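You operate a simulated robot arm through the tools that you are given. There is no shell and no other tool.

Carry out the task below with a simulated two-armed robot. There is one attempt and no reset: what you move stays moved.

JOB
Zero the length setter on the block that its yellow card names.
Fine: block on the anvil, needle to nought by the zero knob, lock lever tight, block back on the tool ledge; leave the levelling knobs. Set down upright: what you pick out.

The check looks at the end state, three seconds after you hand in, the way a careful person would. Anything else that was tipped, shoved, dropped, spilled or broken makes it a failure.

ROBOT AND FRAMES
Two 7-joint arms with fingered hands on one trunk that stands fixed in place. Base frame: the origin is at the foot of the trunk, x ahead of it, y to its left, z up. Units: mm, rad, N and s.
The left shoulder is at [97, 185, 1093], the right one opposite. With the tool pointing down near the work surface each hand reaches from about 100 to 860 mm from the base axis, measured 20 degrees to its own side. Payload 4 kg a hand.
The tool frame of a hand sits at the grasp point between the pads (the TCP): z along the fingers, y along the line on which they close. The tips reach 26 mm beyond it. The gripper opens to 132 mm; its body begins 73 mm behind the TCP. The gripper is a hand of 3 fingers: y runs from the thumb to the fingers, the wrist lies at [0, 0, -224] in the tool frame, and closing takes about 1.5 s.
Orientation is that of the tool frame in the base frame, as a unit quaternion [x, y, z, w]. With the fingers straight down and closing along the base's y, the tool's x points along the base's -x, its y along +y and its z along -z.

CONTROLS
- The arms move only by the tool play_rows. It takes "left_commands", "right_commands" or both (then of equal length, played together; a hand with none holds still); each is text: rows parted by semicolons, each of 7 numbers parted by spaces: the shift along the tool's x, y, z in m, then the turn, a rotation vector about the tool's x, y, z in rad, then the gripper command, from -1 (shut) to 1 (fully open), values between in proportion. In form: dx dy dz wx wy wz hand; .... A call has 1 to 20 rows; each row is the pose to reach, as a shift and turn from the pose commanded when the call began, along the tool's axes at that moment. Rows are played at 5 a second. More than 50 mm and 0.15 rad between two rows, or a gripper value outside its range, and nothing of the call is played. Where a pose cannot be reached the arm comes as near as it can. A force on the tool above 40 N (or 10 N above the force at the start of the call, whichever is more), or a blocked arm, ends the call early, and 0.2 s more pass. Each finger travels about 72 mm/s and halts on what it meets, pressing with about 29 N; the grip force reading is that of the motor and also rises with nothing between the fingers. The clock runs only during rows and for 0.2 s after the last one: add rows that repeat a pose to give the fingers time. It gives the time, the measured TCP pose, the force on the tool (base axes), the opening and the grip force at its end, in the units of the frame above (readings bear some noise), with the torque about the TCP (base axes, N m) and any sound that the robot's microphone picked up.
- Cameras (640 x 400 px; columns grow to the right, rows downward): "scene" is now at [242.8, 6, 1367.6]; the picture's right is [0.10, -0.99, -0.03], its down [-0.19, 0.01, -0.98] and it looks along [0.98, 0.11, -0.19] (base axes); focal length 214 px, centre (320, 200). "left" rides on the left gripper at [-62, 3, -92] in its tool frame; the picture's right is [-0.05, -1.00, 0.00], its down [0.83, -0.04, -0.55] and it looks along [0.55, -0.03, 0.83] (tool axes); focal length 230 px, centre (320, 200). "right" rides on the right gripper at [62, 3, -92] in its tool frame; the picture's right is [-0.05, 1.00, 0.00], its down [-0.83, -0.04, -0.56] and it looks along [-0.55, -0.03, 0.83] (tool axes); focal length 230 px, centre (320, 200). There is no depth. A picture from a camera that has moved, and an enlarged one, comes with that camera's place and axes in the base frame and with its lens. The place of the scene camera against the robot may be out by one fixed shift of up to 18 mm in any direction.
- camera(camera): a new picture of that camera. The clock stands still meanwhile.
- lift_body(by): moves the trunk up (or, below 0, down) by that many mm; the arms and the scene camera ride with it, the base frame stays. It gives what a move gives, with no picture.
- set_grasp(shape, hand): the hand has 3 fingers and takes this shape, open, in about a second: jaw (thumb against the fingers, like two jaws); tri (thumb and two fingers); tip (a fingertip pinch); poke (one finger out to press); point (the index stretched); flat (the hand flat); cup (the hand cupped); fist (a fist). The gripper value then closes the fingers along that shape, each until it touches; the sizes above hold for jaw. It gives what a move gives, with no picture.
- aim_head(pan, tilt): turns the head with the scene camera to pan (to the left, within 1.501 rad either way) and tilt (down, from -0.506 to 1.204), counted from straight ahead of the robot (the tilt from the chest, where the trunk bows). It gives what a move gives.
- zoom(camera, box): a new picture of the part [left, top, right, bottom] of that camera's present view, enlarged. The clock stands still meanwhile.
- hand_in(): hands the job in; it is judged then, once.

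Nothing tells you positions but the pictures and the camera data. Unless the task says otherwise, let go and move clear before handing in.

The tools are called after "Call:" by a JSON object that holds its "name" and its "arguments". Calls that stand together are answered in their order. play_rows: Moves the arms, as the interface text tells. Its arguments: {"type":"object","properties":{"left_commands":{"type":"string"},"right_commands":{"type":"string"}},"required":[]} The other tools are called the same way: lift_body (by) moves the trunk up or down; set_grasp (shape, hand) gives the hand a shape; aim_head (pan, tilt) turns the head that bears the scene camera; camera (camera) takes a picture; zoom (camera, box) takes an enlarged picture of a part of a camera's view; hand_in () hands the job in.

At the start:

```text
time_s: 0.0
left_position: [466.8, 445.2, 1331.7]
left_tcp_rot: [0.0, 1.0, 0.0, 0.0]
left_wrist_force: [0.3, 0.1, 0.0]
left_ft_torque: [-0.01, 0.0, -0.01]
left_grip_width: 131.8
left_grip_force: 0.1
left_shape: jaw
right_position: [480.7, -91.3, 1305.8]
right_tcp_rot: [0.001, 1.0, 0.0, 0.0]
right_wrist_force: [-0.5, -1.0, -0.3]
right_ft_torque: [0.01, 0.02, 0.03]
right_grip_width: 131.9
right_grip_force: 0.1
right_shape: jaw
trunk travel left (down, up): [-140.0, 322.0]
head pan, tilt (commanded): [0.108, -0.072]
```

scene: 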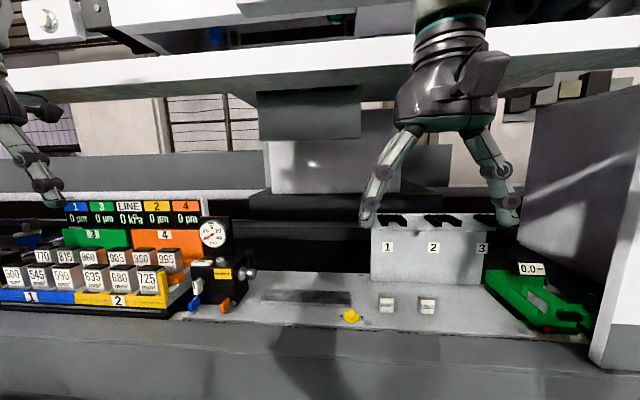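
right: 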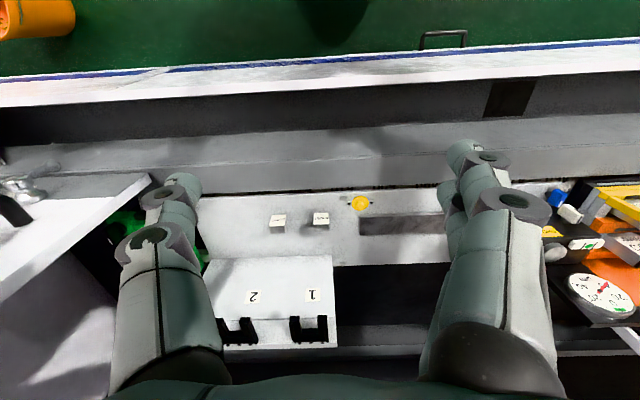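
left: 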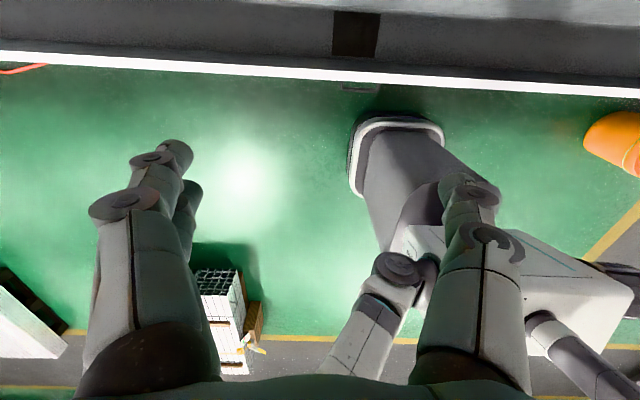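

I see a bench with a rack of numbered blocks and a dial device on the left, a gauge at right with a 0.0 display, and blocks on a surface in the middle. I'll look closer before moving anything.

Call:
{"name": "zoom", "arguments": {"camera": "scene", "box": [0, 190, 240, 340]}}

Call:
{"name": "zoom", "arguments": {"camera": "scene", "box": [150, 200, 310, 320]}}

Call:
{"name": "zoom", "arguments": {"camera": "scene", "box": [320, 200, 620, 350]}}

Call:
{"name": "camera", "arguments": {"camera": "right"}}

```text
2.67 times, centred on (120, 265) of scene
camera zoom: at [242.8, 6.0, 1367.6], right [0.1, -0.99, -0.03], down [-0.19, 0.01, -0.98], along [0.98, 0.11, -0.19], focal length 572 px, centre (853, 27)
```

zoom: 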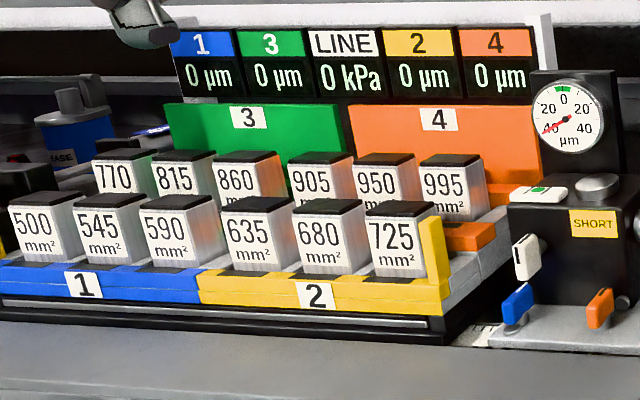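

```text
3.33 times, centred on (230, 260) of scene
camera zoom: at [242.8, 6.0, 1367.6], right [0.1, -0.99, -0.03], down [-0.19, 0.01, -0.98], along [0.98, 0.11, -0.19], focal length 715 px, centre (620, 0)
```

zoom: 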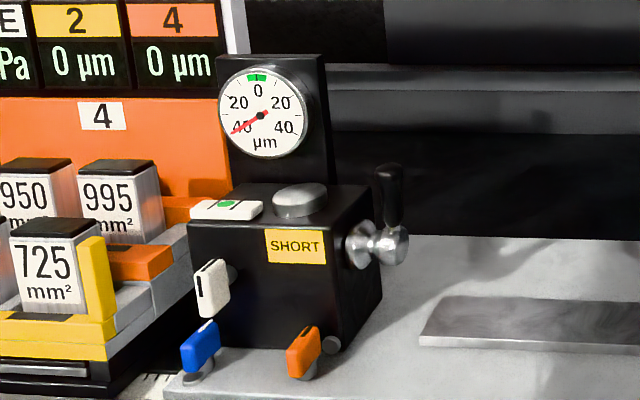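

```text
2.13 times, centred on (470, 275) of scene
camera zoom: at [242.8, 6.0, 1367.6], right [0.1, -0.99, -0.03], down [-0.19, 0.01, -0.98], along [0.98, 0.11, -0.19], focal length 458 px, centre (0, 40)
```

zoom: 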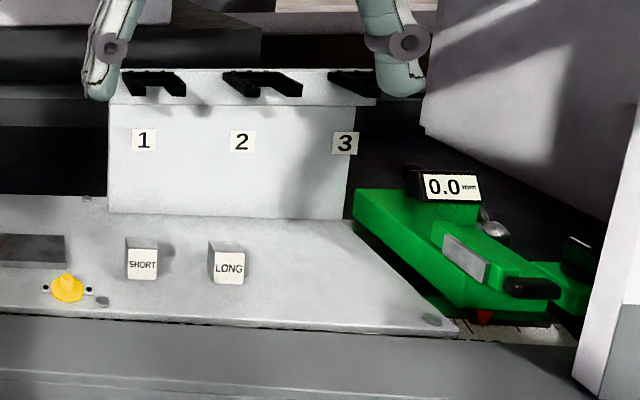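

```text
taken
camera right: at [418.8, -89.3, 1398.0], right [0.05, 1.0, 0.0], down [0.83, -0.04, 0.56], along [0.55, -0.03, -0.83], focal length 230 px, centre (320, 200)
```

right: 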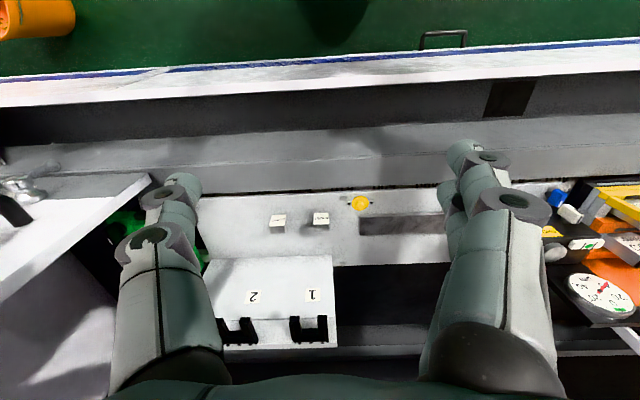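

The black box with the dial and the yellow card "SHORT" looks like the length setter; the SHORT and LONG blocks sit on the grey plate. I'll aim the head for better views.

Call:
{"name": "aim_head", "arguments": {"pan": 0.3, "tilt": 0.35}}

Call:
{"name": "camera", "arguments": {"camera": "scene"}}

Call:
{"name": "zoom", "arguments": {"camera": "scene", "box": [220, 120, 420, 245]}}

```text
time_s: 0.9
left_position: [467.4, 444.1, 1331.8]
left_tcp_rot: [-0.001, 1.0, 0.0, 0.0]
left_wrist_force: [-0.1, 0.1, 0.0]
left_ft_torque: [0.0, 0.01, 0.04]
left_grip_width: 131.9
left_grip_force: 0.1
left_shape: jaw
right_position: [481.3, -91.8, 1306.3]
right_tcp_rot: [0.001, 1.0, 0.0, 0.0]
right_wrist_force: [-0.5, -0.5, -0.7]
right_ft_torque: [-0.01, -0.01, 0.04]
right_grip_width: 131.9
right_grip_force: 0.1
right_shape: jaw
trunk travel left (down, up): [-140.0, 322.0]
head pan, tilt (commanded): [0.3, 0.351]
```

```text
taken
camera scene: at [234.0, 24.0, 1329.8], right [0.28, -0.96, -0.08], down [-0.56, -0.1, -0.82], along [0.78, 0.28, -0.57], focal length 214 px, centre (320, 200)
```

scene: 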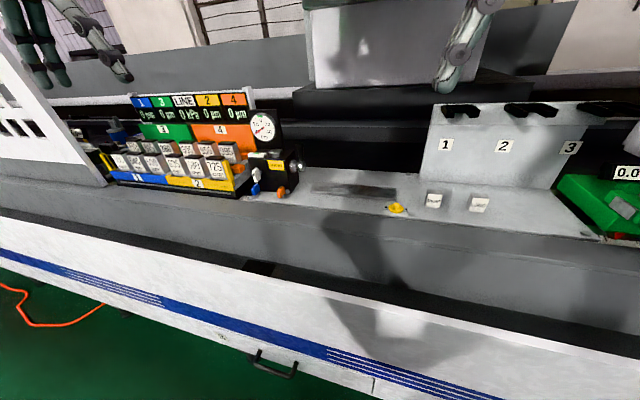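

```text
3.20 times, centred on (320, 182) of scene
camera zoom: at [234.0, 24.0, 1329.8], right [0.28, -0.96, -0.08], down [-0.56, -0.1, -0.82], along [0.78, 0.28, -0.57], focal length 686 px, centre (320, 256)
```

zoom: 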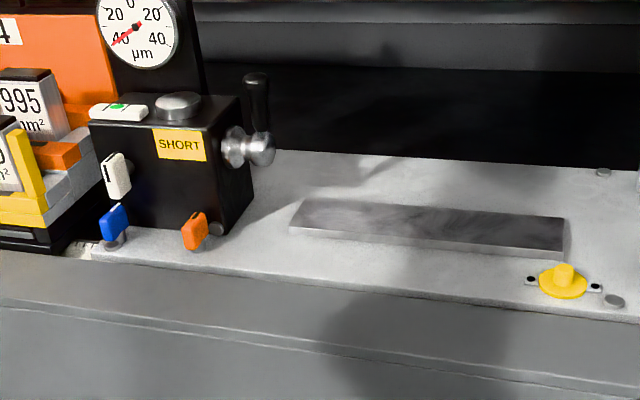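

The plate seems to be at about z = 1000, with the setter box near (705, 305). I'll zoom closely on each part to learn what the controls are.

Call:
{"name": "zoom", "arguments": {"camera": "scene", "box": [235, 100, 325, 205]}}

Call:
{"name": "zoom", "arguments": {"camera": "scene", "box": [370, 170, 510, 230]}}

Call:
{"name": "zoom", "arguments": {"camera": "scene", "box": [60, 80, 260, 205]}}

Call:
{"name": "zoom", "arguments": {"camera": "right", "box": [520, 160, 640, 340]}}

```text
3.81 times, centred on (280, 152) of scene
camera zoom: at [234.0, 24.0, 1329.8], right [0.28, -0.96, -0.08], down [-0.56, -0.1, -0.82], along [0.78, 0.28, -0.57], focal length 817 px, centre (472, 381)
```

zoom: 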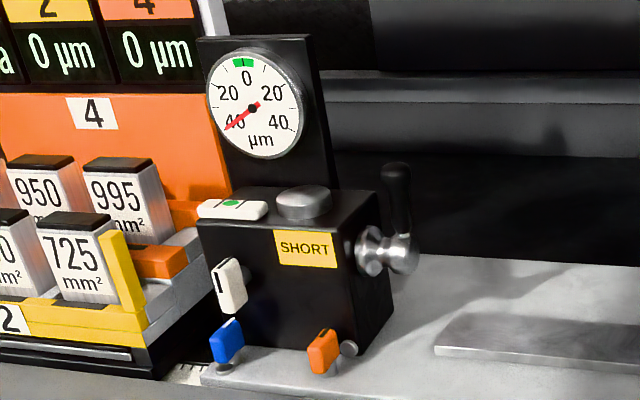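

```text
4.57 times, centred on (440, 200) of scene
camera zoom: at [234.0, 24.0, 1329.8], right [0.28, -0.96, -0.08], down [-0.56, -0.1, -0.82], along [0.78, 0.28, -0.57], focal length 980 px, centre (-229, 200)
```

zoom: 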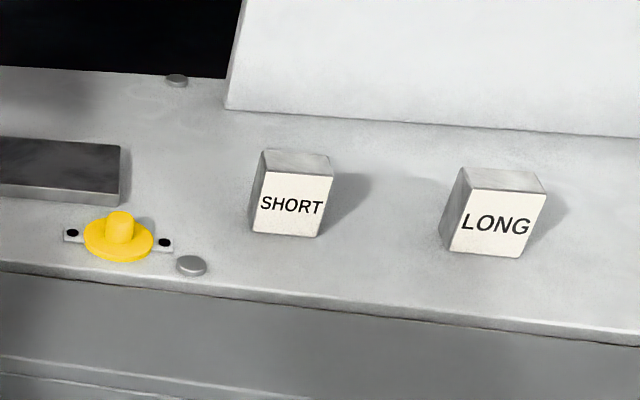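

```text
3.20 times, centred on (160, 142) of scene
camera zoom: at [234.0, 24.0, 1329.8], right [0.28, -0.96, -0.08], down [-0.56, -0.1, -0.82], along [0.78, 0.28, -0.57], focal length 686 px, centre (832, 384)
```

zoom: 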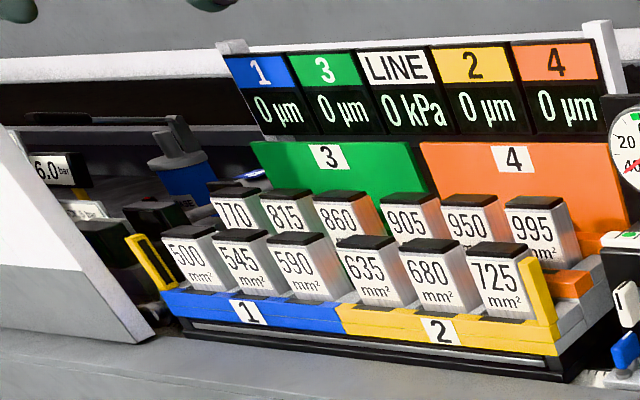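

```text
2.22 times, centred on (580, 250) of right
camera zoom: at [418.8, -89.3, 1398.0], right [0.05, 1.0, 0.0], down [0.83, -0.04, 0.56], along [0.55, -0.03, -0.83], focal length 511 px, centre (-258, 89)
```

zoom: 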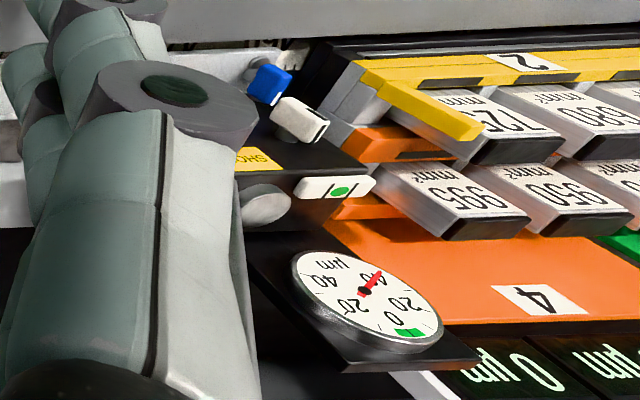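

The white pill with the green dot looks like a bubble level, the silver disc on top like the anvil, and the black-handled hub like the lock. I'll bring the right hand camera closer to the setter.

Call:
{"name": "play_rows", "arguments": {"right_commands": "0 0.05 0 0 0 0 1; 0 0.1 0 0 0 0 1; 0 0.15 0 0 0 0 1; 0 0.2 0 0 0 0 1; 0 0.25 0 0 0 0 1; 0 0.28 0 0 0 0 1"}}

Call:
{"name": "camera", "arguments": {"camera": "right"}}

Call:
{"name": "camera", "arguments": {"camera": "scene"}}

```text
time_s: 2.5
left_position: [466.4, 446.2, 1330.5]
left_tcp_rot: [0.0, 1.0, -0.001, 0.0]
left_wrist_force: [0.0, -0.2, -0.7]
left_ft_torque: [-0.03, 0.02, 0.01]
left_grip_width: 132.0
left_grip_force: 0.1
left_shape: jaw
right_position: [499.4, 139.9, 1322.2]
right_tcp_rot: [0.028, 0.999, 0.036, 0.0]
right_wrist_force: [-1.0, -0.2, -0.1]
right_ft_torque: [0.01, 0.0, 0.02]
right_grip_width: 132.0
right_grip_force: 0.1
right_shape: jaw
right hand out of reach, approached as far as the arm can: row 6
trunk travel left (down, up): [-140.0, 322.0]
head pan, tilt (commanded): [0.3, 0.351]
stopped in row 6 (right hand): the arm was blocked; the commanded pose is now the measured one
```

```text
taken
camera right: at [437.2, 137.9, 1414.6], right [0.11, 0.99, 0.07], down [0.83, -0.13, 0.55], along [0.55, 0.0, -0.83], focal length 230 px, centre (320, 200)
```

right: 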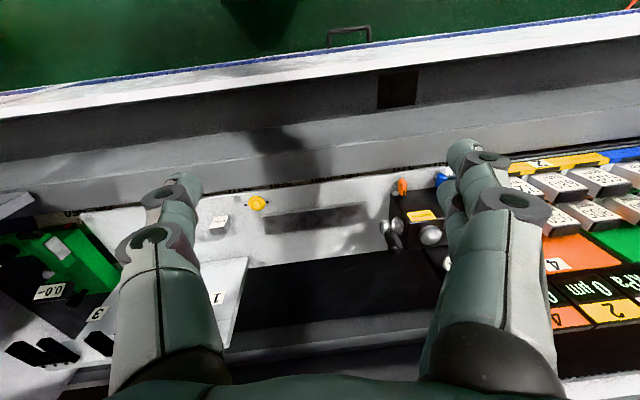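

```text
taken
camera scene: at [234.1, 25.5, 1329.6], right [0.29, -0.96, -0.08], down [-0.56, -0.1, -0.82], along [0.78, 0.28, -0.57], focal length 214 px, centre (320, 200)
```

scene: 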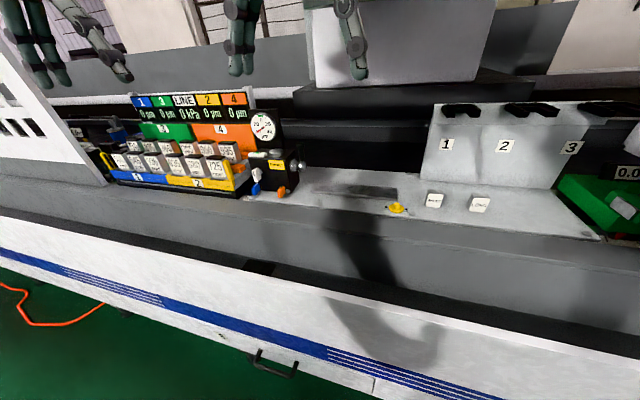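

The right arm is at its limit there, so I'll take it back to its own side and use the left hand. Tilted forward, the left hand's camera sits on top and will see the setter's front.

Call:
{"name": "play_rows", "arguments": {"right_commands": "0 -0.05 0 0 0 0 1; 0 -0.1 0 0 0 0 1; 0 -0.15 0 0 0 0 1; 0 -0.2 0 0 0 0 1; 0 -0.25 0 0 0 0 1; 0 -0.3 0 0 0 0 1; 0 -0.34 0 0 0 0 1"}}

Call:
{"name": "play_rows", "arguments": {"left_commands": "0 0 0 0 -0.15 0 1; 0 -0.01 0.01 0 -0.3 0 1; 0 -0.02 0.02 0 -0.45 0 1; 0 -0.03 0.04 0 -0.6 0 1; 0 -0.04 0.06 0 -0.75 0 1; 0 -0.06 0.08 0 -0.9 0 1; 0 -0.08 0.1 0 -1.05 0 1; 0 -0.09 0.12 0 -1.2 0 1"}}

Call:
{"name": "camera", "arguments": {"camera": "left"}}

Call:
{"name": "camera", "arguments": {"camera": "scene"}}

```text
time_s: 4.1
left_position: [467.0, 442.1, 1330.8]
left_tcp_rot: [0.0, 1.0, 0.0, 0.0]
left_wrist_force: [0.2, -1.1, 0.8]
left_ft_torque: [0.01, 0.02, -0.02]
left_grip_width: 131.9
left_grip_force: 0.1
left_shape: jaw
right_position: [480.1, -202.2, 1298.2]
right_tcp_rot: [0.026, 0.999, 0.033, -0.001]
right_wrist_force: [-0.1, -0.8, 0.0]
right_ft_torque: [0.03, 0.01, 0.01]
right_grip_width: 131.9
right_grip_force: 0.1
right_shape: jaw
trunk travel left (down, up): [-140.0, 322.0]
head pan, tilt (commanded): [0.3, 0.351]
```

```text
time_s: 5.9
left_position: [465.3, 352.1, 1211.8]
left_tcp_rot: [0.0, 0.824, 0.001, 0.566]
left_wrist_force: [-0.4, -1.0, 0.0]
left_ft_torque: [-0.02, 0.02, -0.03]
left_grip_width: 132.1
left_grip_force: 0.0
left_shape: jaw
right_position: [478.9, -202.1, 1298.9]
right_tcp_rot: [0.027, 0.999, 0.034, 0.0]
right_wrist_force: [0.8, -0.4, 0.8]
right_ft_torque: [0.01, -0.03, 0.0]
right_grip_width: 131.7
right_grip_force: 0.0
right_shape: jaw
trunk travel left (down, up): [-140.0, 322.0]
head pan, tilt (commanded): [0.3, 0.351]
```

```text
taken
camera left: at [399.8, 352.9, 1302.3], right [0.02, -1.0, 0.05], down [-0.82, -0.04, -0.58], along [0.58, -0.03, -0.82], focal length 230 px, centre (320, 200)
```

left: 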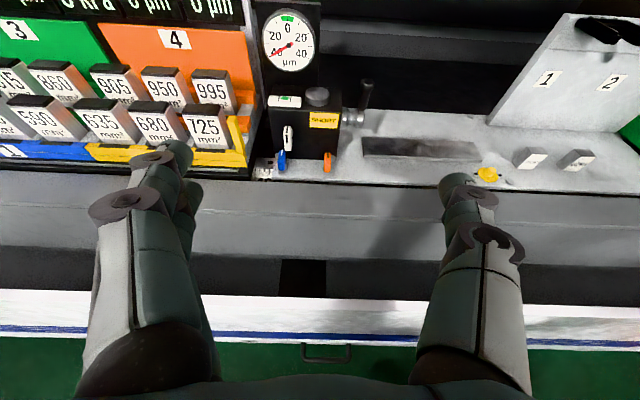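

```text
taken
camera scene: at [231.8, 23.1, 1330.4], right [0.28, -0.96, -0.08], down [-0.56, -0.1, -0.82], along [0.78, 0.28, -0.56], focal length 214 px, centre (320, 200)
```

scene: 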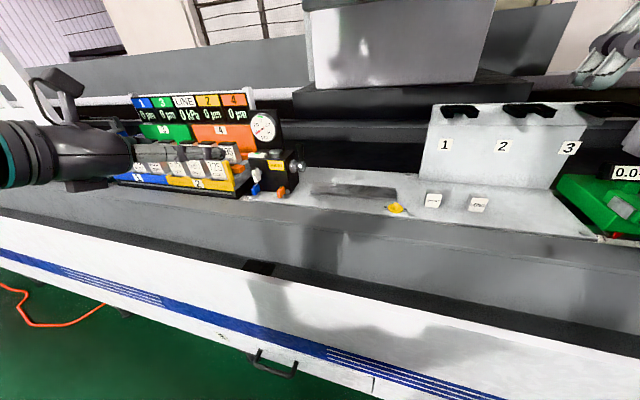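

The left camera now sees the whole setter from the front. I'll zoom in on it.

Call:
{"name": "zoom", "arguments": {"camera": "left", "box": [240, 70, 400, 190]}}

Call:
{"name": "zoom", "arguments": {"camera": "left", "box": [250, 80, 350, 180]}}

Call:
{"name": "zoom", "arguments": {"camera": "left", "box": [440, 110, 640, 220]}}

```text
3.33 times, centred on (320, 130) of left
camera zoom: at [399.8, 352.9, 1302.3], right [0.02, -1.0, 0.05], down [-0.82, -0.04, -0.58], along [0.58, -0.03, -0.82], focal length 767 px, centre (320, 433)
```

zoom: 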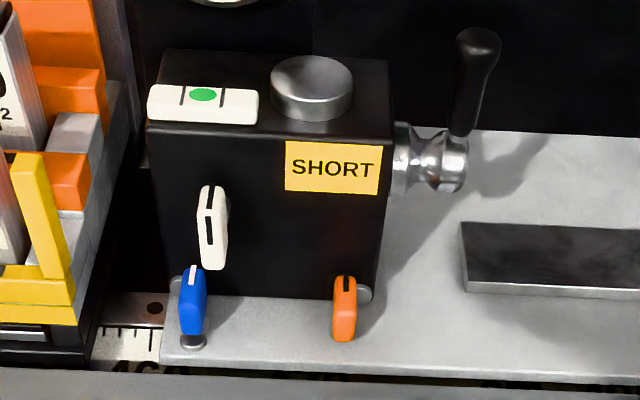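

```text
4.00 times, centred on (300, 130) of left
camera zoom: at [399.8, 352.9, 1302.3], right [0.02, -1.0, 0.05], down [-0.82, -0.04, -0.58], along [0.58, -0.03, -0.82], focal length 920 px, centre (400, 480)
```

zoom: 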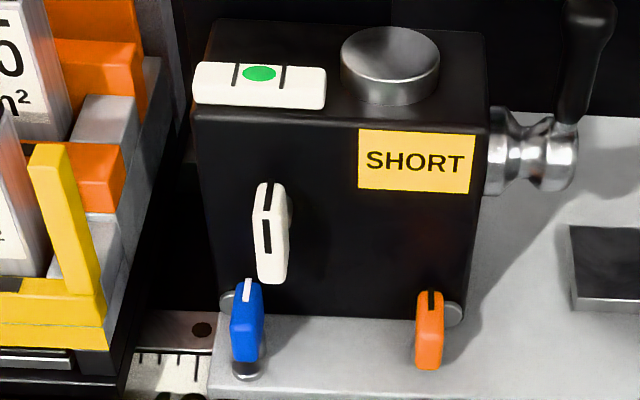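

```text
3.20 times, centred on (540, 165) of left
camera zoom: at [399.8, 352.9, 1302.3], right [0.02, -1.0, 0.05], down [-0.82, -0.04, -0.58], along [0.58, -0.03, -0.82], focal length 736 px, centre (-384, 312)
```

zoom: 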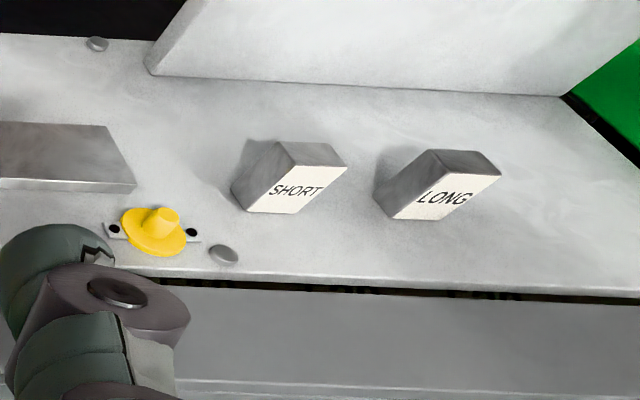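

The white winged knob on the front is the zero knob, blue and orange are the levelling knobs, and the black-handled lever is on the right side. I'll come closer and level the left hand for a second view to triangulate.

Call:
{"name": "play_rows", "arguments": {"left_commands": "0.012 -0.003 0.042 0 -0.12 0 1; 0.024 -0.006 0.084 0 -0.24 0 1; 0.037 -0.01 0.127 0 -0.37 0 1; 0.037 -0.01 0.127 0 -0.37 0 1"}}

Call:
{"name": "camera", "arguments": {"camera": "left"}}

Call:
{"name": "zoom", "arguments": {"camera": "left", "box": [220, 20, 420, 200]}}

```text
time_s: 6.9
left_position: [572.9, 341.3, 1132.3]
left_tcp_rot: [0.001, 0.707, -0.001, 0.707]
left_wrist_force: [0.1, -0.4, 0.5]
left_ft_torque: [-0.02, 0.01, -0.02]
left_grip_width: 131.9
left_grip_force: 0.1
left_shape: jaw
right_position: [478.8, -201.6, 1299.0]
right_tcp_rot: [0.026, 0.999, 0.034, 0.0]
right_wrist_force: [0.5, -0.7, -0.4]
right_ft_torque: [0.03, -0.04, 0.02]
right_grip_width: 131.8
right_grip_force: 0.1
right_shape: jaw
trunk travel left (down, up): [-140.0, 322.0]
head pan, tilt (commanded): [0.3, 0.351]
```

```text
taken
camera left: at [479.3, 342.8, 1193.1], right [0.0, -1.0, 0.05], down [-0.56, -0.04, -0.83], along [0.83, -0.03, -0.55], focal length 230 px, centre (320, 200)
```

left: 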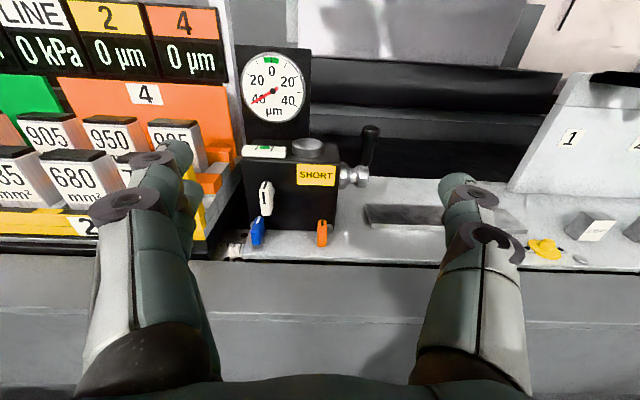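

```text
2.22 times, centred on (320, 110) of left
camera zoom: at [479.3, 342.8, 1193.1], right [0.0, -1.0, 0.05], down [-0.56, -0.04, -0.83], along [0.83, -0.03, -0.55], focal length 511 px, centre (320, 400)
```

zoom: 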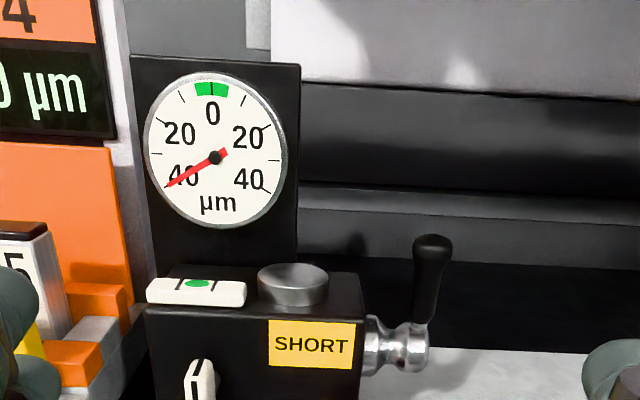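

I have the anvil disc top at about (775, 353, 1088) and the front face at about x = 742. Next I zoom on the knobs and the lever.

Call:
{"name": "zoom", "arguments": {"camera": "left", "box": [230, 130, 390, 250]}}

Call:
{"name": "zoom", "arguments": {"camera": "left", "box": [500, 190, 640, 290]}}

Call:
{"name": "zoom", "arguments": {"camera": "left", "box": [320, 110, 400, 210]}}

```text
3.33 times, centred on (310, 190) of left
camera zoom: at [479.3, 342.8, 1193.1], right [0.0, -1.0, 0.05], down [-0.56, -0.04, -0.83], along [0.83, -0.03, -0.55], focal length 767 px, centre (353, 233)
```

zoom: 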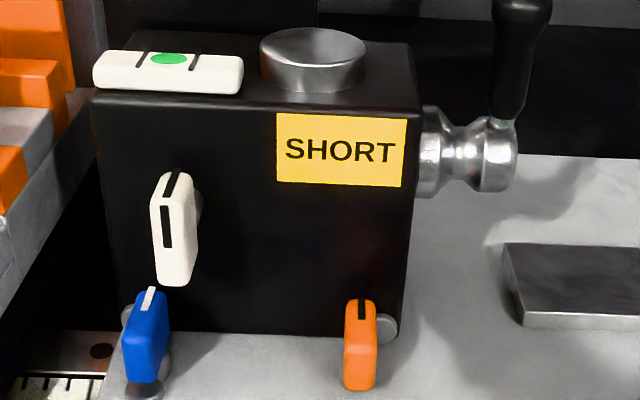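

```text
4.00 times, centred on (570, 240) of left
camera zoom: at [479.3, 342.8, 1193.1], right [0.0, -1.0, 0.05], down [-0.56, -0.04, -0.83], along [0.83, -0.03, -0.55], focal length 920 px, centre (-680, 40)
```

zoom: 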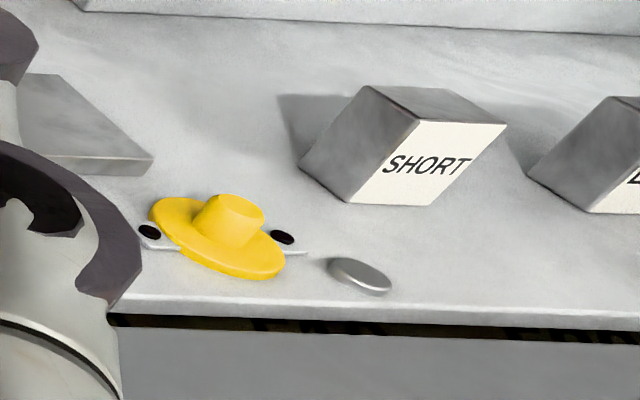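

```text
4.00 times, centred on (360, 160) of left
camera zoom: at [479.3, 342.8, 1193.1], right [0.0, -1.0, 0.05], down [-0.56, -0.04, -0.83], along [0.83, -0.03, -0.55], focal length 920 px, centre (160, 360)
```

zoom: 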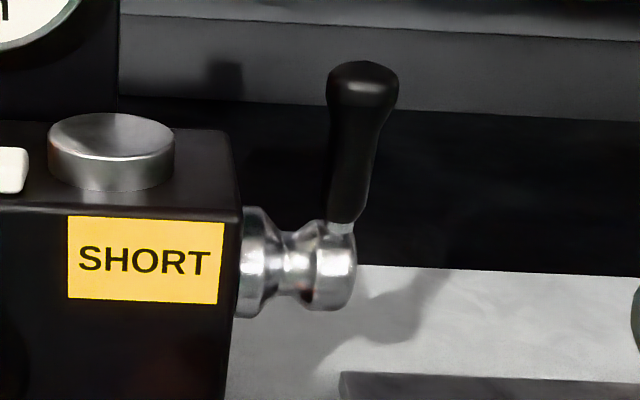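

The zero knob is near (718, 401, 1033), with the blue levelling knob just below it. I need to know the finger shapes, so I'll look at the left hand with the scene camera.

Call:
{"name": "aim_head", "arguments": {"pan": 0.7, "tilt": 0.35}}

Call:
{"name": "camera", "arguments": {"camera": "scene"}}

Call:
{"name": "zoom", "arguments": {"camera": "scene", "box": [160, 80, 480, 280]}}

```text
time_s: 7.8
left_position: [573.9, 342.4, 1130.9]
left_tcp_rot: [0.0, 0.707, 0.0, 0.707]
left_wrist_force: [-0.3, -0.7, 0.2]
left_ft_torque: [-0.01, -0.02, 0.01]
left_grip_width: 132.1
left_grip_force: 0.2
left_shape: jaw
right_position: [481.8, -201.2, 1298.4]
right_tcp_rot: [0.027, 0.999, 0.034, -0.001]
right_wrist_force: [0.0, -1.1, 0.1]
right_ft_torque: [0.0, 0.01, 0.0]
right_grip_width: 131.8
right_grip_force: 0.0
right_shape: jaw
trunk travel left (down, up): [-140.0, 322.0]
head pan, tilt (commanded): [0.7, 0.351]
```

```text
taken
camera scene: at [217.1, 56.4, 1334.3], right [0.62, -0.77, -0.17], down [-0.5, -0.22, -0.84], along [0.6, 0.6, -0.52], focal length 214 px, centre (320, 200)
```

scene: 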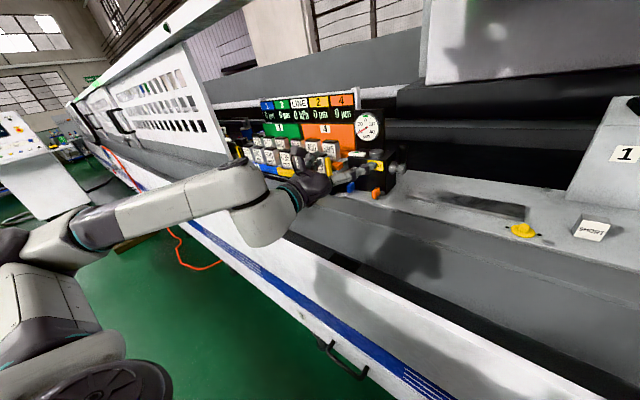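

```text
2.00 times, centred on (320, 180) of scene
camera zoom: at [217.1, 56.4, 1334.3], right [0.62, -0.77, -0.17], down [-0.5, -0.22, -0.84], along [0.6, 0.6, -0.52], focal length 429 px, centre (320, 240)
```

zoom: 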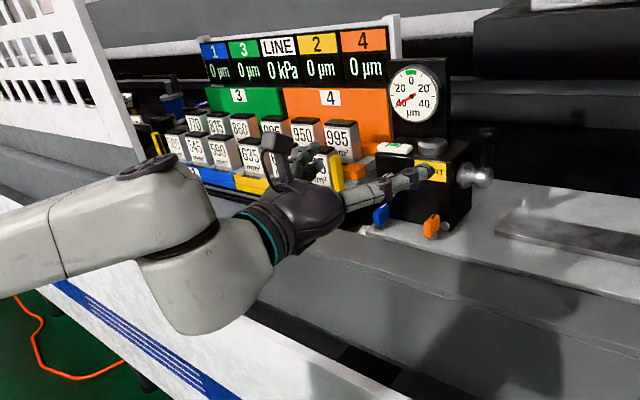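

The arm geometry is clear enough; now I'll study the right hand (same kind) from the head to learn finger sizes and the "tip" shape.

Call:
{"name": "set_grasp", "arguments": {"hand": "right", "shape": "tip"}}

Call:
{"name": "aim_head", "arguments": {"pan": -0.7, "tilt": 0.0}}

Call:
{"name": "camera", "arguments": {"camera": "scene"}}

Call:
{"name": "camera", "arguments": {"camera": "right"}}

```text
time_s: 8.7
left_position: [573.1, 341.9, 1130.4]
left_tcp_rot: [0.0, 0.708, 0.001, 0.706]
left_wrist_force: [0.1, -0.8, 0.2]
left_ft_torque: [0.0, -0.01, 0.0]
left_grip_width: 131.9
left_grip_force: 0.1
left_shape: jaw
right_position: [480.6, -201.2, 1298.0]
right_tcp_rot: [0.027, 0.999, 0.034, -0.001]
right_wrist_force: [0.0, -0.6, -0.6]
right_ft_torque: [0.0, 0.0, 0.01]
right_grip_width: 132.0
right_grip_force: 0.1
right_shape: tip
trunk travel left (down, up): [-140.0, 322.0]
head pan, tilt (commanded): [0.7, 0.351]
```

```text
time_s: 10.2
left_position: [572.5, 341.2, 1132.7]
left_tcp_rot: [0.0, 0.708, 0.001, 0.706]
left_wrist_force: [0.5, -0.3, 0.8]
left_ft_torque: [0.03, 0.03, -0.02]
left_grip_width: 131.8
left_grip_force: 0.1
left_shape: jaw
right_position: [479.1, -201.6, 1299.1]
right_tcp_rot: [0.028, 0.999, 0.035, 0.0]
right_wrist_force: [0.2, -0.5, 0.4]
right_ft_torque: [0.03, 0.0, -0.02]
right_grip_width: 132.0
right_grip_force: 0.1
right_shape: tip
trunk travel left (down, up): [-140.0, 322.0]
head pan, tilt (commanded): [-0.7, 0.0]
```

```text
taken
camera scene: at [223.1, -61.4, 1366.3], right [-0.62, -0.77, 0.17], down [-0.26, 0.0, -0.97], along [0.74, -0.64, -0.2], focal length 214 px, centre (320, 200)
```

scene: 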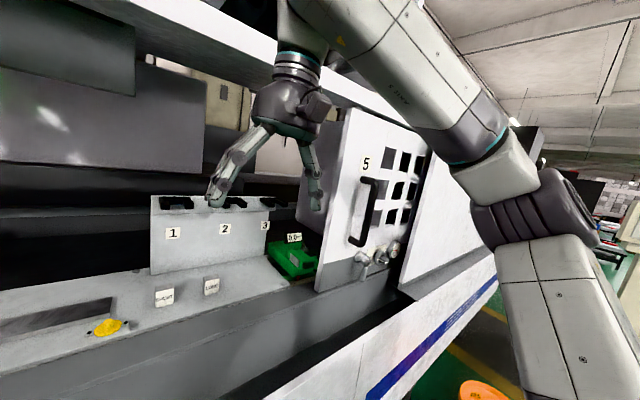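

```text
taken
camera right: at [418.8, -202.5, 1390.9], right [0.11, 0.99, 0.07], down [0.83, -0.12, 0.55], along [0.55, 0.0, -0.83], focal length 230 px, centre (320, 200)
```

right: 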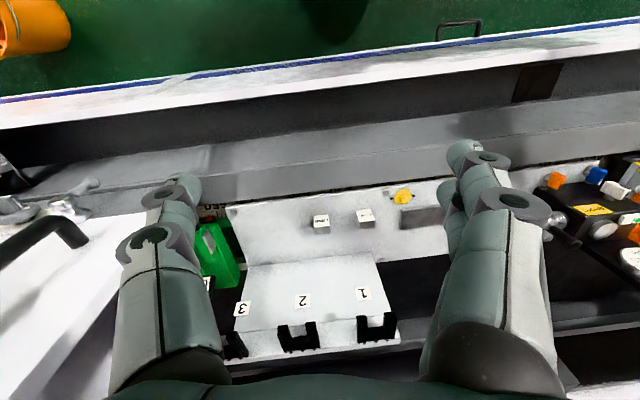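

I'll close the right hand in "tip" shape in free air and see how the fingers sit.

Call:
{"name": "play_rows", "arguments": {"right_commands": "0 0 0 0 0 0 0; 0 0 0 0 0 0 -0.5; 0 0 0 0 0 0 -0.5; 0 0 0 0 0 0 -0.8; 0 0 0 0 0 0 -0.8; 0 0 0 0 0 0 -0.8; 0 0 0 0 0 0 -0.8"}}

Call:
{"name": "zoom", "arguments": {"camera": "scene", "box": [180, 40, 360, 230]}}

Call:
{"name": "camera", "arguments": {"camera": "right"}}

```text
time_s: 11.8
left_position: [572.7, 342.2, 1130.4]
left_tcp_rot: [0.0, 0.707, 0.0, 0.707]
left_wrist_force: [-0.2, 1.3, -0.8]
left_ft_torque: [0.04, 0.01, -0.01]
left_grip_width: 131.8
left_grip_force: 0.0
left_shape: jaw
right_position: [481.6, -200.8, 1297.3]
right_tcp_rot: [0.027, 0.999, 0.034, -0.002]
right_wrist_force: [0.1, -0.1, 1.2]
right_ft_torque: [-0.05, -0.02, 0.0]
right_grip_width: 13.4
right_grip_force: 0.1
right_shape: tip
trunk travel left (down, up): [-140.0, 322.0]
head pan, tilt (commanded): [-0.7, 0.0]
```

```text
2.11 times, centred on (270, 135) of scene
camera zoom: at [223.1, -61.5, 1366.3], right [-0.62, -0.76, 0.17], down [-0.26, 0.0, -0.97], along [0.74, -0.64, -0.2], focal length 452 px, centre (425, 337)
```

zoom: 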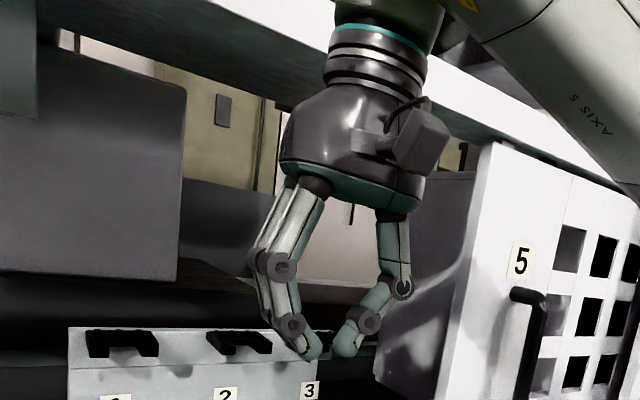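

```text
taken
camera right: at [418.8, -202.5, 1390.9], right [0.11, 0.99, 0.07], down [0.83, -0.13, 0.55], along [0.55, 0.0, -0.83], focal length 230 px, centre (320, 200)
```

right: 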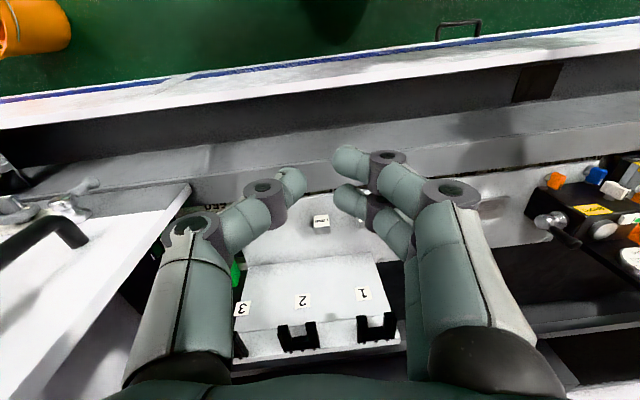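

The fingers are about 18 mm thick, two on one side about 27 mm apart and the thumb opposite. Let me also see the "poke" shape.

Call:
{"name": "set_grasp", "arguments": {"hand": "right", "shape": "poke"}}

Call:
{"name": "zoom", "arguments": {"camera": "scene", "box": [180, 40, 360, 230]}}

Call:
{"name": "camera", "arguments": {"camera": "right"}}

Call:
{"name": "zoom", "arguments": {"camera": "scene", "box": [80, 180, 320, 340]}}

```text
time_s: 12.7
left_position: [573.8, 341.3, 1130.7]
left_tcp_rot: [0.001, 0.707, -0.001, 0.707]
left_wrist_force: [0.3, 0.9, 1.0]
left_ft_torque: [-0.03, 0.05, -0.01]
left_grip_width: 131.8
left_grip_force: 0.0
left_shape: jaw
right_position: [480.8, -200.1, 1298.0]
right_tcp_rot: [0.027, 0.999, 0.034, -0.001]
right_wrist_force: [0.4, -0.2, -0.2]
right_ft_torque: [0.0, 0.0, 0.0]
right_grip_width: 0.0
right_grip_force: 0.0
right_shape: poke
trunk travel left (down, up): [-140.0, 322.0]
head pan, tilt (commanded): [-0.7, 0.0]
```

```text
2.11 times, centred on (270, 135) of scene
camera zoom: at [223.1, -61.5, 1366.3], right [-0.62, -0.76, 0.17], down [-0.26, 0.0, -0.97], along [0.74, -0.64, -0.2], focal length 452 px, centre (425, 337)
```

zoom: 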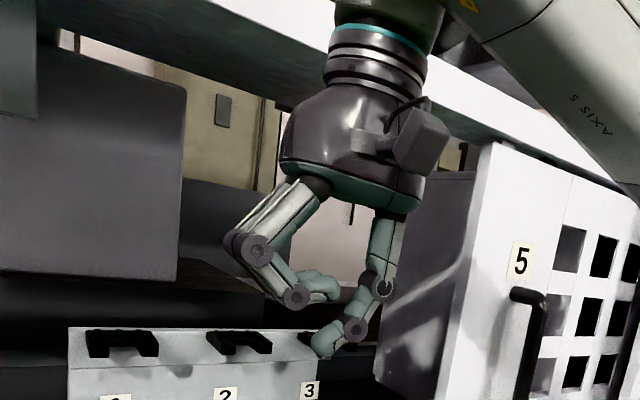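

```text
taken
camera right: at [418.8, -202.5, 1390.9], right [0.11, 0.99, 0.07], down [0.83, -0.12, 0.55], along [0.55, 0.0, -0.83], focal length 230 px, centre (320, 200)
```

right: 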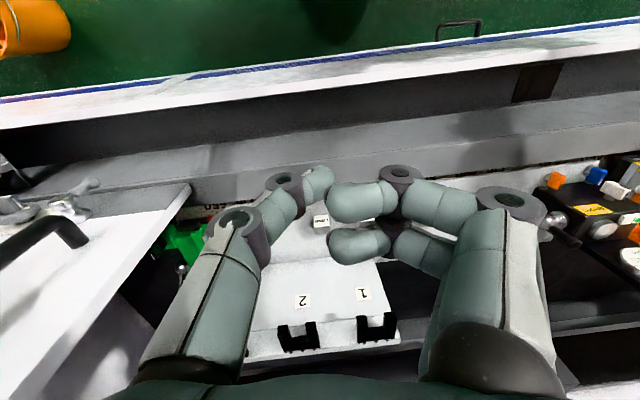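

```text
2.50 times, centred on (200, 260) of scene
camera zoom: at [223.1, -61.5, 1366.3], right [-0.62, -0.76, 0.17], down [-0.26, 0.0, -0.97], along [0.74, -0.64, -0.2], focal length 536 px, centre (620, 50)
```

zoom: 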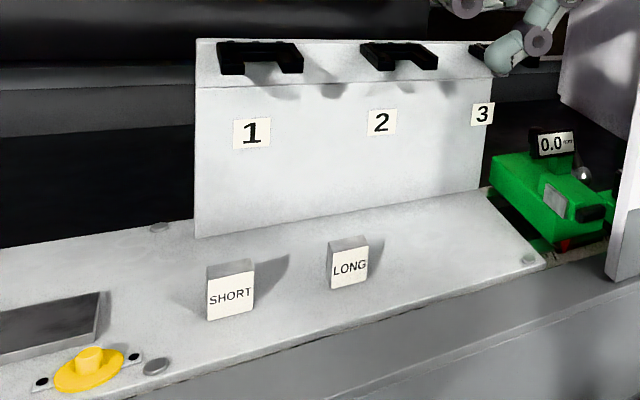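

I have the SHORT block at about (759, -99), 35 wide, 22 deep and 41 tall on a plate at z≈958, square to the base. I'll clear the right arm further away first, then bring the left hand in front of the block.

Call:
{"name": "set_grasp", "arguments": {"hand": "right", "shape": "jaw"}}

Call:
{"name": "play_rows", "arguments": {"right_commands": "0.02 -0.045 0 0 0 0 1; 0.04 -0.09 0 0 0 0 1; 0.06 -0.13 0 0 0 0 1; 0.08 -0.17 0 0 0 0 1; 0.1 -0.21 0 0 0 0 1"}}

Call:
{"name": "aim_head", "arguments": {"pan": 0.0, "tilt": 0.35}}

Call:
{"name": "camera", "arguments": {"camera": "scene"}}

```text
time_s: 13.6
left_position: [574.7, 342.6, 1131.3]
left_tcp_rot: [0.0, 0.707, 0.0, 0.707]
left_wrist_force: [0.2, -0.3, 0.3]
left_ft_torque: [-0.02, -0.01, 0.0]
left_grip_width: 131.9
left_grip_force: 0.1
left_shape: jaw
right_position: [480.7, -201.4, 1298.5]
right_tcp_rot: [0.028, 0.999, 0.034, -0.001]
right_wrist_force: [-0.4, 0.3, 0.4]
right_ft_torque: [0.0, 0.01, 0.0]
right_grip_width: 131.9
right_grip_force: 0.0
right_shape: jaw
trunk travel left (down, up): [-140.0, 322.0]
head pan, tilt (commanded): [-0.7, 0.0]
```

```text
time_s: 14.8
left_position: [573.1, 342.3, 1131.9]
left_tcp_rot: [0.001, 0.708, 0.0, 0.707]
left_wrist_force: [-0.4, 0.5, 0.4]
left_ft_torque: [-0.03, 0.0, 0.0]
left_grip_width: 132.1
left_grip_force: 0.1
left_shape: jaw
right_position: [432.8, -323.0, 1218.5]
right_tcp_rot: [0.027, 0.999, 0.035, 0.0]
right_wrist_force: [-0.1, 0.5, 0.9]
right_ft_torque: [0.01, -0.04, 0.01]
right_grip_width: 132.2
right_grip_force: 0.1
right_shape: jaw
right hand out of reach, approached as far as the arm can: row 2, 3, 4, 5
trunk travel left (down, up): [-140.0, 322.0]
head pan, tilt (commanded): [-0.7, 0.0]
```

```text
time_s: 15.8
left_position: [573.8, 342.8, 1130.3]
left_tcp_rot: [0.0, 0.707, 0.0, 0.707]
left_wrist_force: [-0.4, 0.2, -0.1]
left_ft_torque: [0.0, 0.0, -0.02]
left_grip_width: 132.0
left_grip_force: 0.0
left_shape: jaw
right_position: [433.0, -322.3, 1220.3]
right_tcp_rot: [0.027, 0.999, 0.035, 0.0]
right_wrist_force: [0.7, -0.1, 0.1]
right_ft_torque: [0.02, -0.01, 0.0]
right_grip_width: 132.1
right_grip_force: 0.1
right_shape: jaw
trunk travel left (down, up): [-140.0, 322.0]
head pan, tilt (commanded): [0.0, 0.351]
```

```text
taken
camera scene: at [238.0, -3.6, 1328.7], right [0.0, -1.0, 0.0], down [-0.58, 0.0, -0.82], along [0.82, 0.0, -0.58], focal length 214 px, centre (320, 200)
```

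scene: 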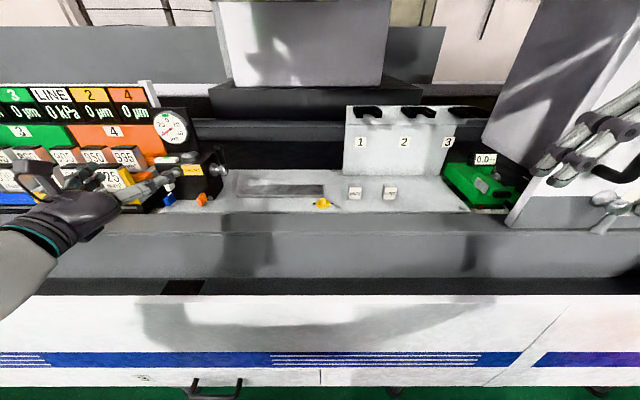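

Clear path in front of the plate. I'll sweep the left hand over to a pre-grasp point in front of the SHORT block, tilted 30° down, with the gripper partly closed.

Call:
{"name": "play_rows", "arguments": {"left_commands": "0.0101 -0.044 0.0117 0 0.0524 0 1; 0.0202 -0.088 0.0234 0 0.1047 0 1; 0.0303 -0.132 0.0351 0 0.157 0 0.8; 0.0404 -0.176 0.0468 0 0.209 0 0.6; 0.0505 -0.22 0.0585 0 0.262 0 0.4; 0.0606 -0.264 0.0702 0 0.314 0 0.2; 0.0707 -0.308 0.0819 0 0.367 0 0.1; 0.0808 -0.352 0.0936 0 0.419 0 0.1; 0.0909 -0.396 0.1053 0 0.471 0 0.1; 0.101 -0.44 0.117 0 0.5236 0 0.1; 0.101 -0.44 0.117 0 0.5236 0 0.1"}}

Call:
{"name": "camera", "arguments": {"camera": "left"}}

Call:
{"name": "camera", "arguments": {"camera": "scene"}}

```text
time_s: 18.2
left_position: [692.5, -95.6, 1033.1]
left_tcp_rot: [0.0, 0.866, 0.0, 0.499]
left_wrist_force: [0.3, 0.0, 0.1]
left_ft_torque: [-0.05, 0.03, 0.02]
left_grip_width: 73.2
left_grip_force: 0.1
left_shape: jaw
right_position: [433.9, -323.1, 1221.2]
right_tcp_rot: [0.027, 0.999, 0.034, 0.0]
right_wrist_force: [0.6, -0.1, 0.4]
right_ft_torque: [-0.06, -0.01, -0.03]
right_grip_width: 132.0
right_grip_force: 0.1
right_shape: jaw
trunk travel left (down, up): [-140.0, 322.0]
head pan, tilt (commanded): [0.0, 0.351]
```

```text
taken
camera left: at [642.3, -94.3, 1132.9], right [0.03, -1.0, 0.05], down [-0.9, -0.04, -0.44], along [0.44, -0.03, -0.9], focal length 230 px, centre (320, 200)
```

left: 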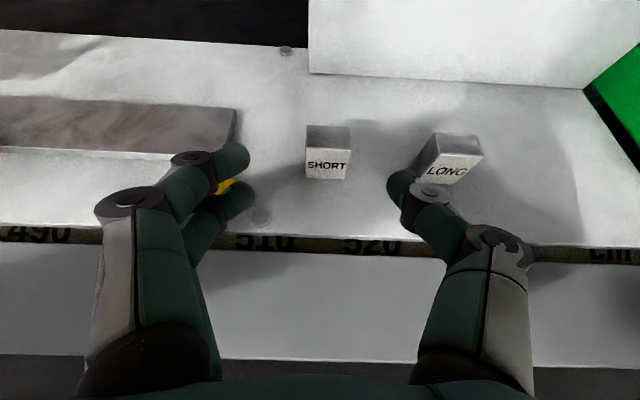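

```text
taken
camera scene: at [238.0, -2.4, 1328.6], right [0.0, -1.0, 0.0], down [-0.58, 0.0, -0.82], along [0.82, 0.0, -0.58], focal length 214 px, centre (320, 200)
```

scene: 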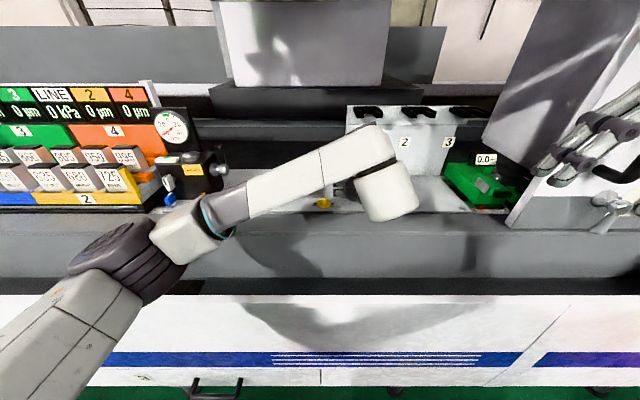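

The hand is in front of the block and both blocks are in view. I'll zoom to measure the block precisely.

Call:
{"name": "zoom", "arguments": {"camera": "left", "box": [260, 100, 420, 200]}}

Call:
{"name": "zoom", "arguments": {"camera": "left", "box": [380, 100, 540, 200]}}

```text
4.00 times, centred on (340, 150) of left
camera zoom: at [642.3, -94.3, 1132.9], right [0.03, -1.0, 0.05], down [-0.9, -0.04, -0.44], along [0.44, -0.03, -0.9], focal length 920 px, centre (240, 400)
```

zoom: 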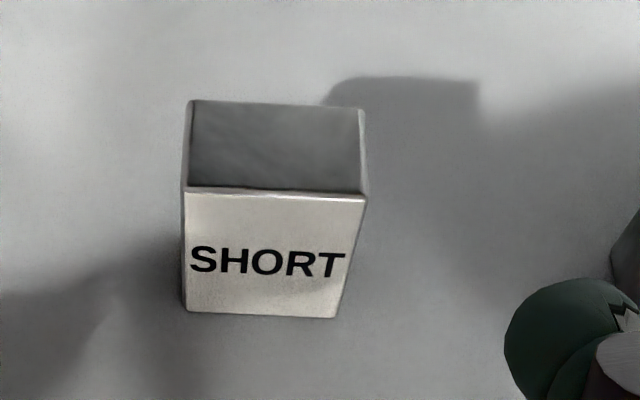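

```text
4.00 times, centred on (460, 150) of left
camera zoom: at [642.3, -94.3, 1132.9], right [0.03, -1.0, 0.05], down [-0.9, -0.04, -0.44], along [0.44, -0.03, -0.9], focal length 920 px, centre (-240, 400)
```

zoom: 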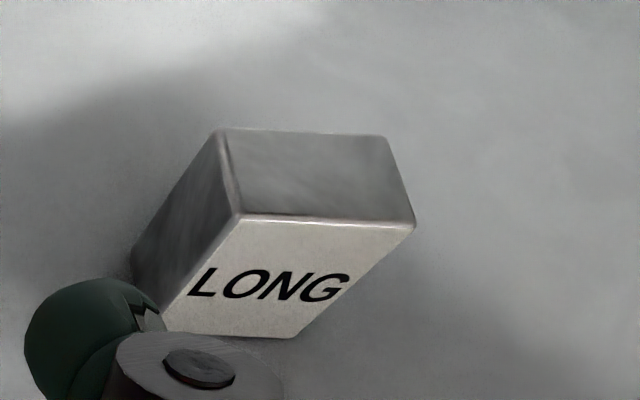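

Block measured: x 749–770, y −88 to −121, z 958–1000, yaw ≈ 0. I'll lower to just in front of it and check.

Call:
{"name": "play_rows", "arguments": {"left_commands": "0.011 -0.002 0.01 0 0 0 0.1; 0.022 -0.005 0.019 0 0 0 0.1; 0.033 -0.007 0.028 0 0 0 0.1; 0.033 -0.007 0.028 0 0 0 0.1"}}

Call:
{"name": "camera", "arguments": {"camera": "left"}}

```text
time_s: 19.2
left_position: [697.9, -104.8, 987.2]
left_tcp_rot: [-0.001, 0.866, 0.001, 0.5]
left_wrist_force: [-1.0, 0.0, 0.8]
left_ft_torque: [-0.02, 0.0, 0.0]
left_grip_width: 73.3
left_grip_force: 0.0
left_shape: jaw
right_position: [433.3, -322.2, 1220.5]
right_tcp_rot: [0.027, 0.999, 0.035, 0.0]
right_wrist_force: [-0.6, -0.1, 0.1]
right_ft_torque: [0.01, 0.02, -0.01]
right_grip_width: 132.1
right_grip_force: 0.0
right_shape: jaw
trunk travel left (down, up): [-140.0, 322.0]
head pan, tilt (commanded): [0.0, 0.351]
```

```text
taken
camera left: at [647.4, -101.6, 1086.6], right [0.03, -1.0, 0.04], down [-0.9, -0.04, -0.44], along [0.44, -0.03, -0.9], focal length 230 px, centre (320, 200)
```

left: 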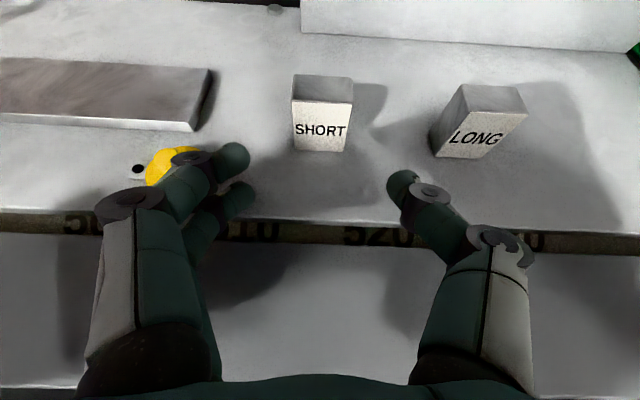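

The block is centred between thumb and fingers; the yellow knob is beside the left knuckle, so I'll narrow the opening to about 60 mm and advance in two steps.

Call:
{"name": "play_rows", "arguments": {"left_commands": "0 0 0 0 0 0 -0.1; 0 0 0 0 0 0 -0.1; -0.0075 0 0.013 0 0 0 -0.1; -0.015 0 0.026 0 0 0 -0.1; -0.0175 0 0.0303 0 0 0 -0.1"}}

Call:
{"name": "camera", "arguments": {"camera": "left"}}

```text
time_s: 20.4
left_position: [732.1, -101.4, 986.9]
left_tcp_rot: [0.0, 0.866, 0.001, 0.5]
left_wrist_force: [-0.2, 0.2, 0.6]
left_ft_torque: [0.0, 0.04, -0.01]
left_grip_width: 59.9
left_grip_force: 0.0
left_shape: jaw
right_position: [433.5, -321.9, 1220.2]
right_tcp_rot: [0.028, 0.999, 0.035, 0.0]
right_wrist_force: [-0.9, 0.4, -0.1]
right_ft_torque: [-0.01, -0.01, 0.01]
right_grip_width: 132.2
right_grip_force: 0.2
right_shape: jaw
trunk travel left (down, up): [-140.0, 322.0]
head pan, tilt (commanded): [0.0, 0.351]
```

```text
taken
camera left: at [682.0, -101.2, 1086.2], right [0.03, -1.0, 0.04], down [-0.9, -0.04, -0.44], along [0.44, -0.03, -0.9], focal length 230 px, centre (320, 200)
```

left: 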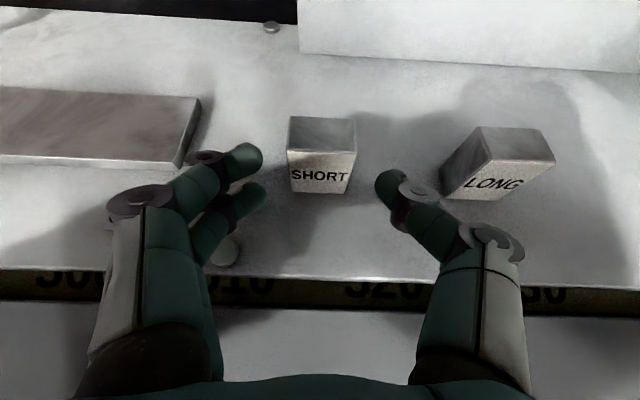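

Well centred and clear of the yellow knob and the LONG block. Advancing the last 28 mm.

Call:
{"name": "play_rows", "arguments": {"left_commands": "-0.007 0 0.0121 0 0 0 -0.1; -0.014 0 0.0242 0 0 0 -0.1; -0.014 0 0.0242 0 0 0 -0.1"}}

Call:
{"name": "camera", "arguments": {"camera": "left"}}

```text
time_s: 21.2
left_position: [761.3, -103.0, 987.5]
left_tcp_rot: [0.001, 0.866, 0.0, 0.5]
left_wrist_force: [-0.2, 0.1, 0.1]
left_ft_torque: [0.01, -0.01, 0.04]
left_grip_width: 59.9
left_grip_force: 0.1
left_shape: jaw
right_position: [433.0, -323.0, 1220.5]
right_tcp_rot: [0.027, 0.999, 0.036, 0.0]
right_wrist_force: [-0.1, -0.5, -0.8]
right_ft_torque: [-0.02, -0.03, -0.01]
right_grip_width: 132.0
right_grip_force: 0.1
right_shape: jaw
trunk travel left (down, up): [-140.0, 322.0]
head pan, tilt (commanded): [0.0, 0.351]
```

```text
taken
camera left: at [711.0, -101.6, 1086.6], right [0.03, -1.0, 0.04], down [-0.9, -0.04, -0.44], along [0.44, -0.03, -0.9], focal length 230 px, centre (320, 200)
```

left: 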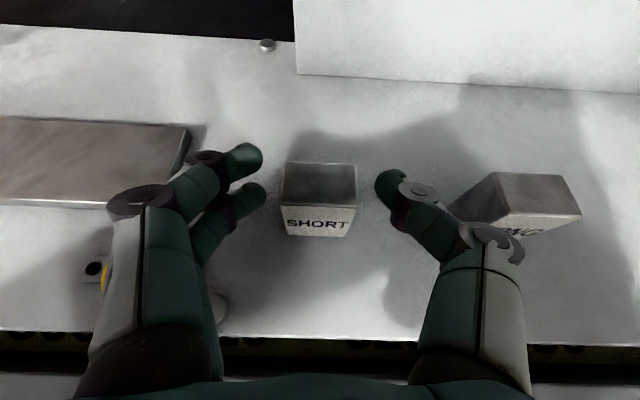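

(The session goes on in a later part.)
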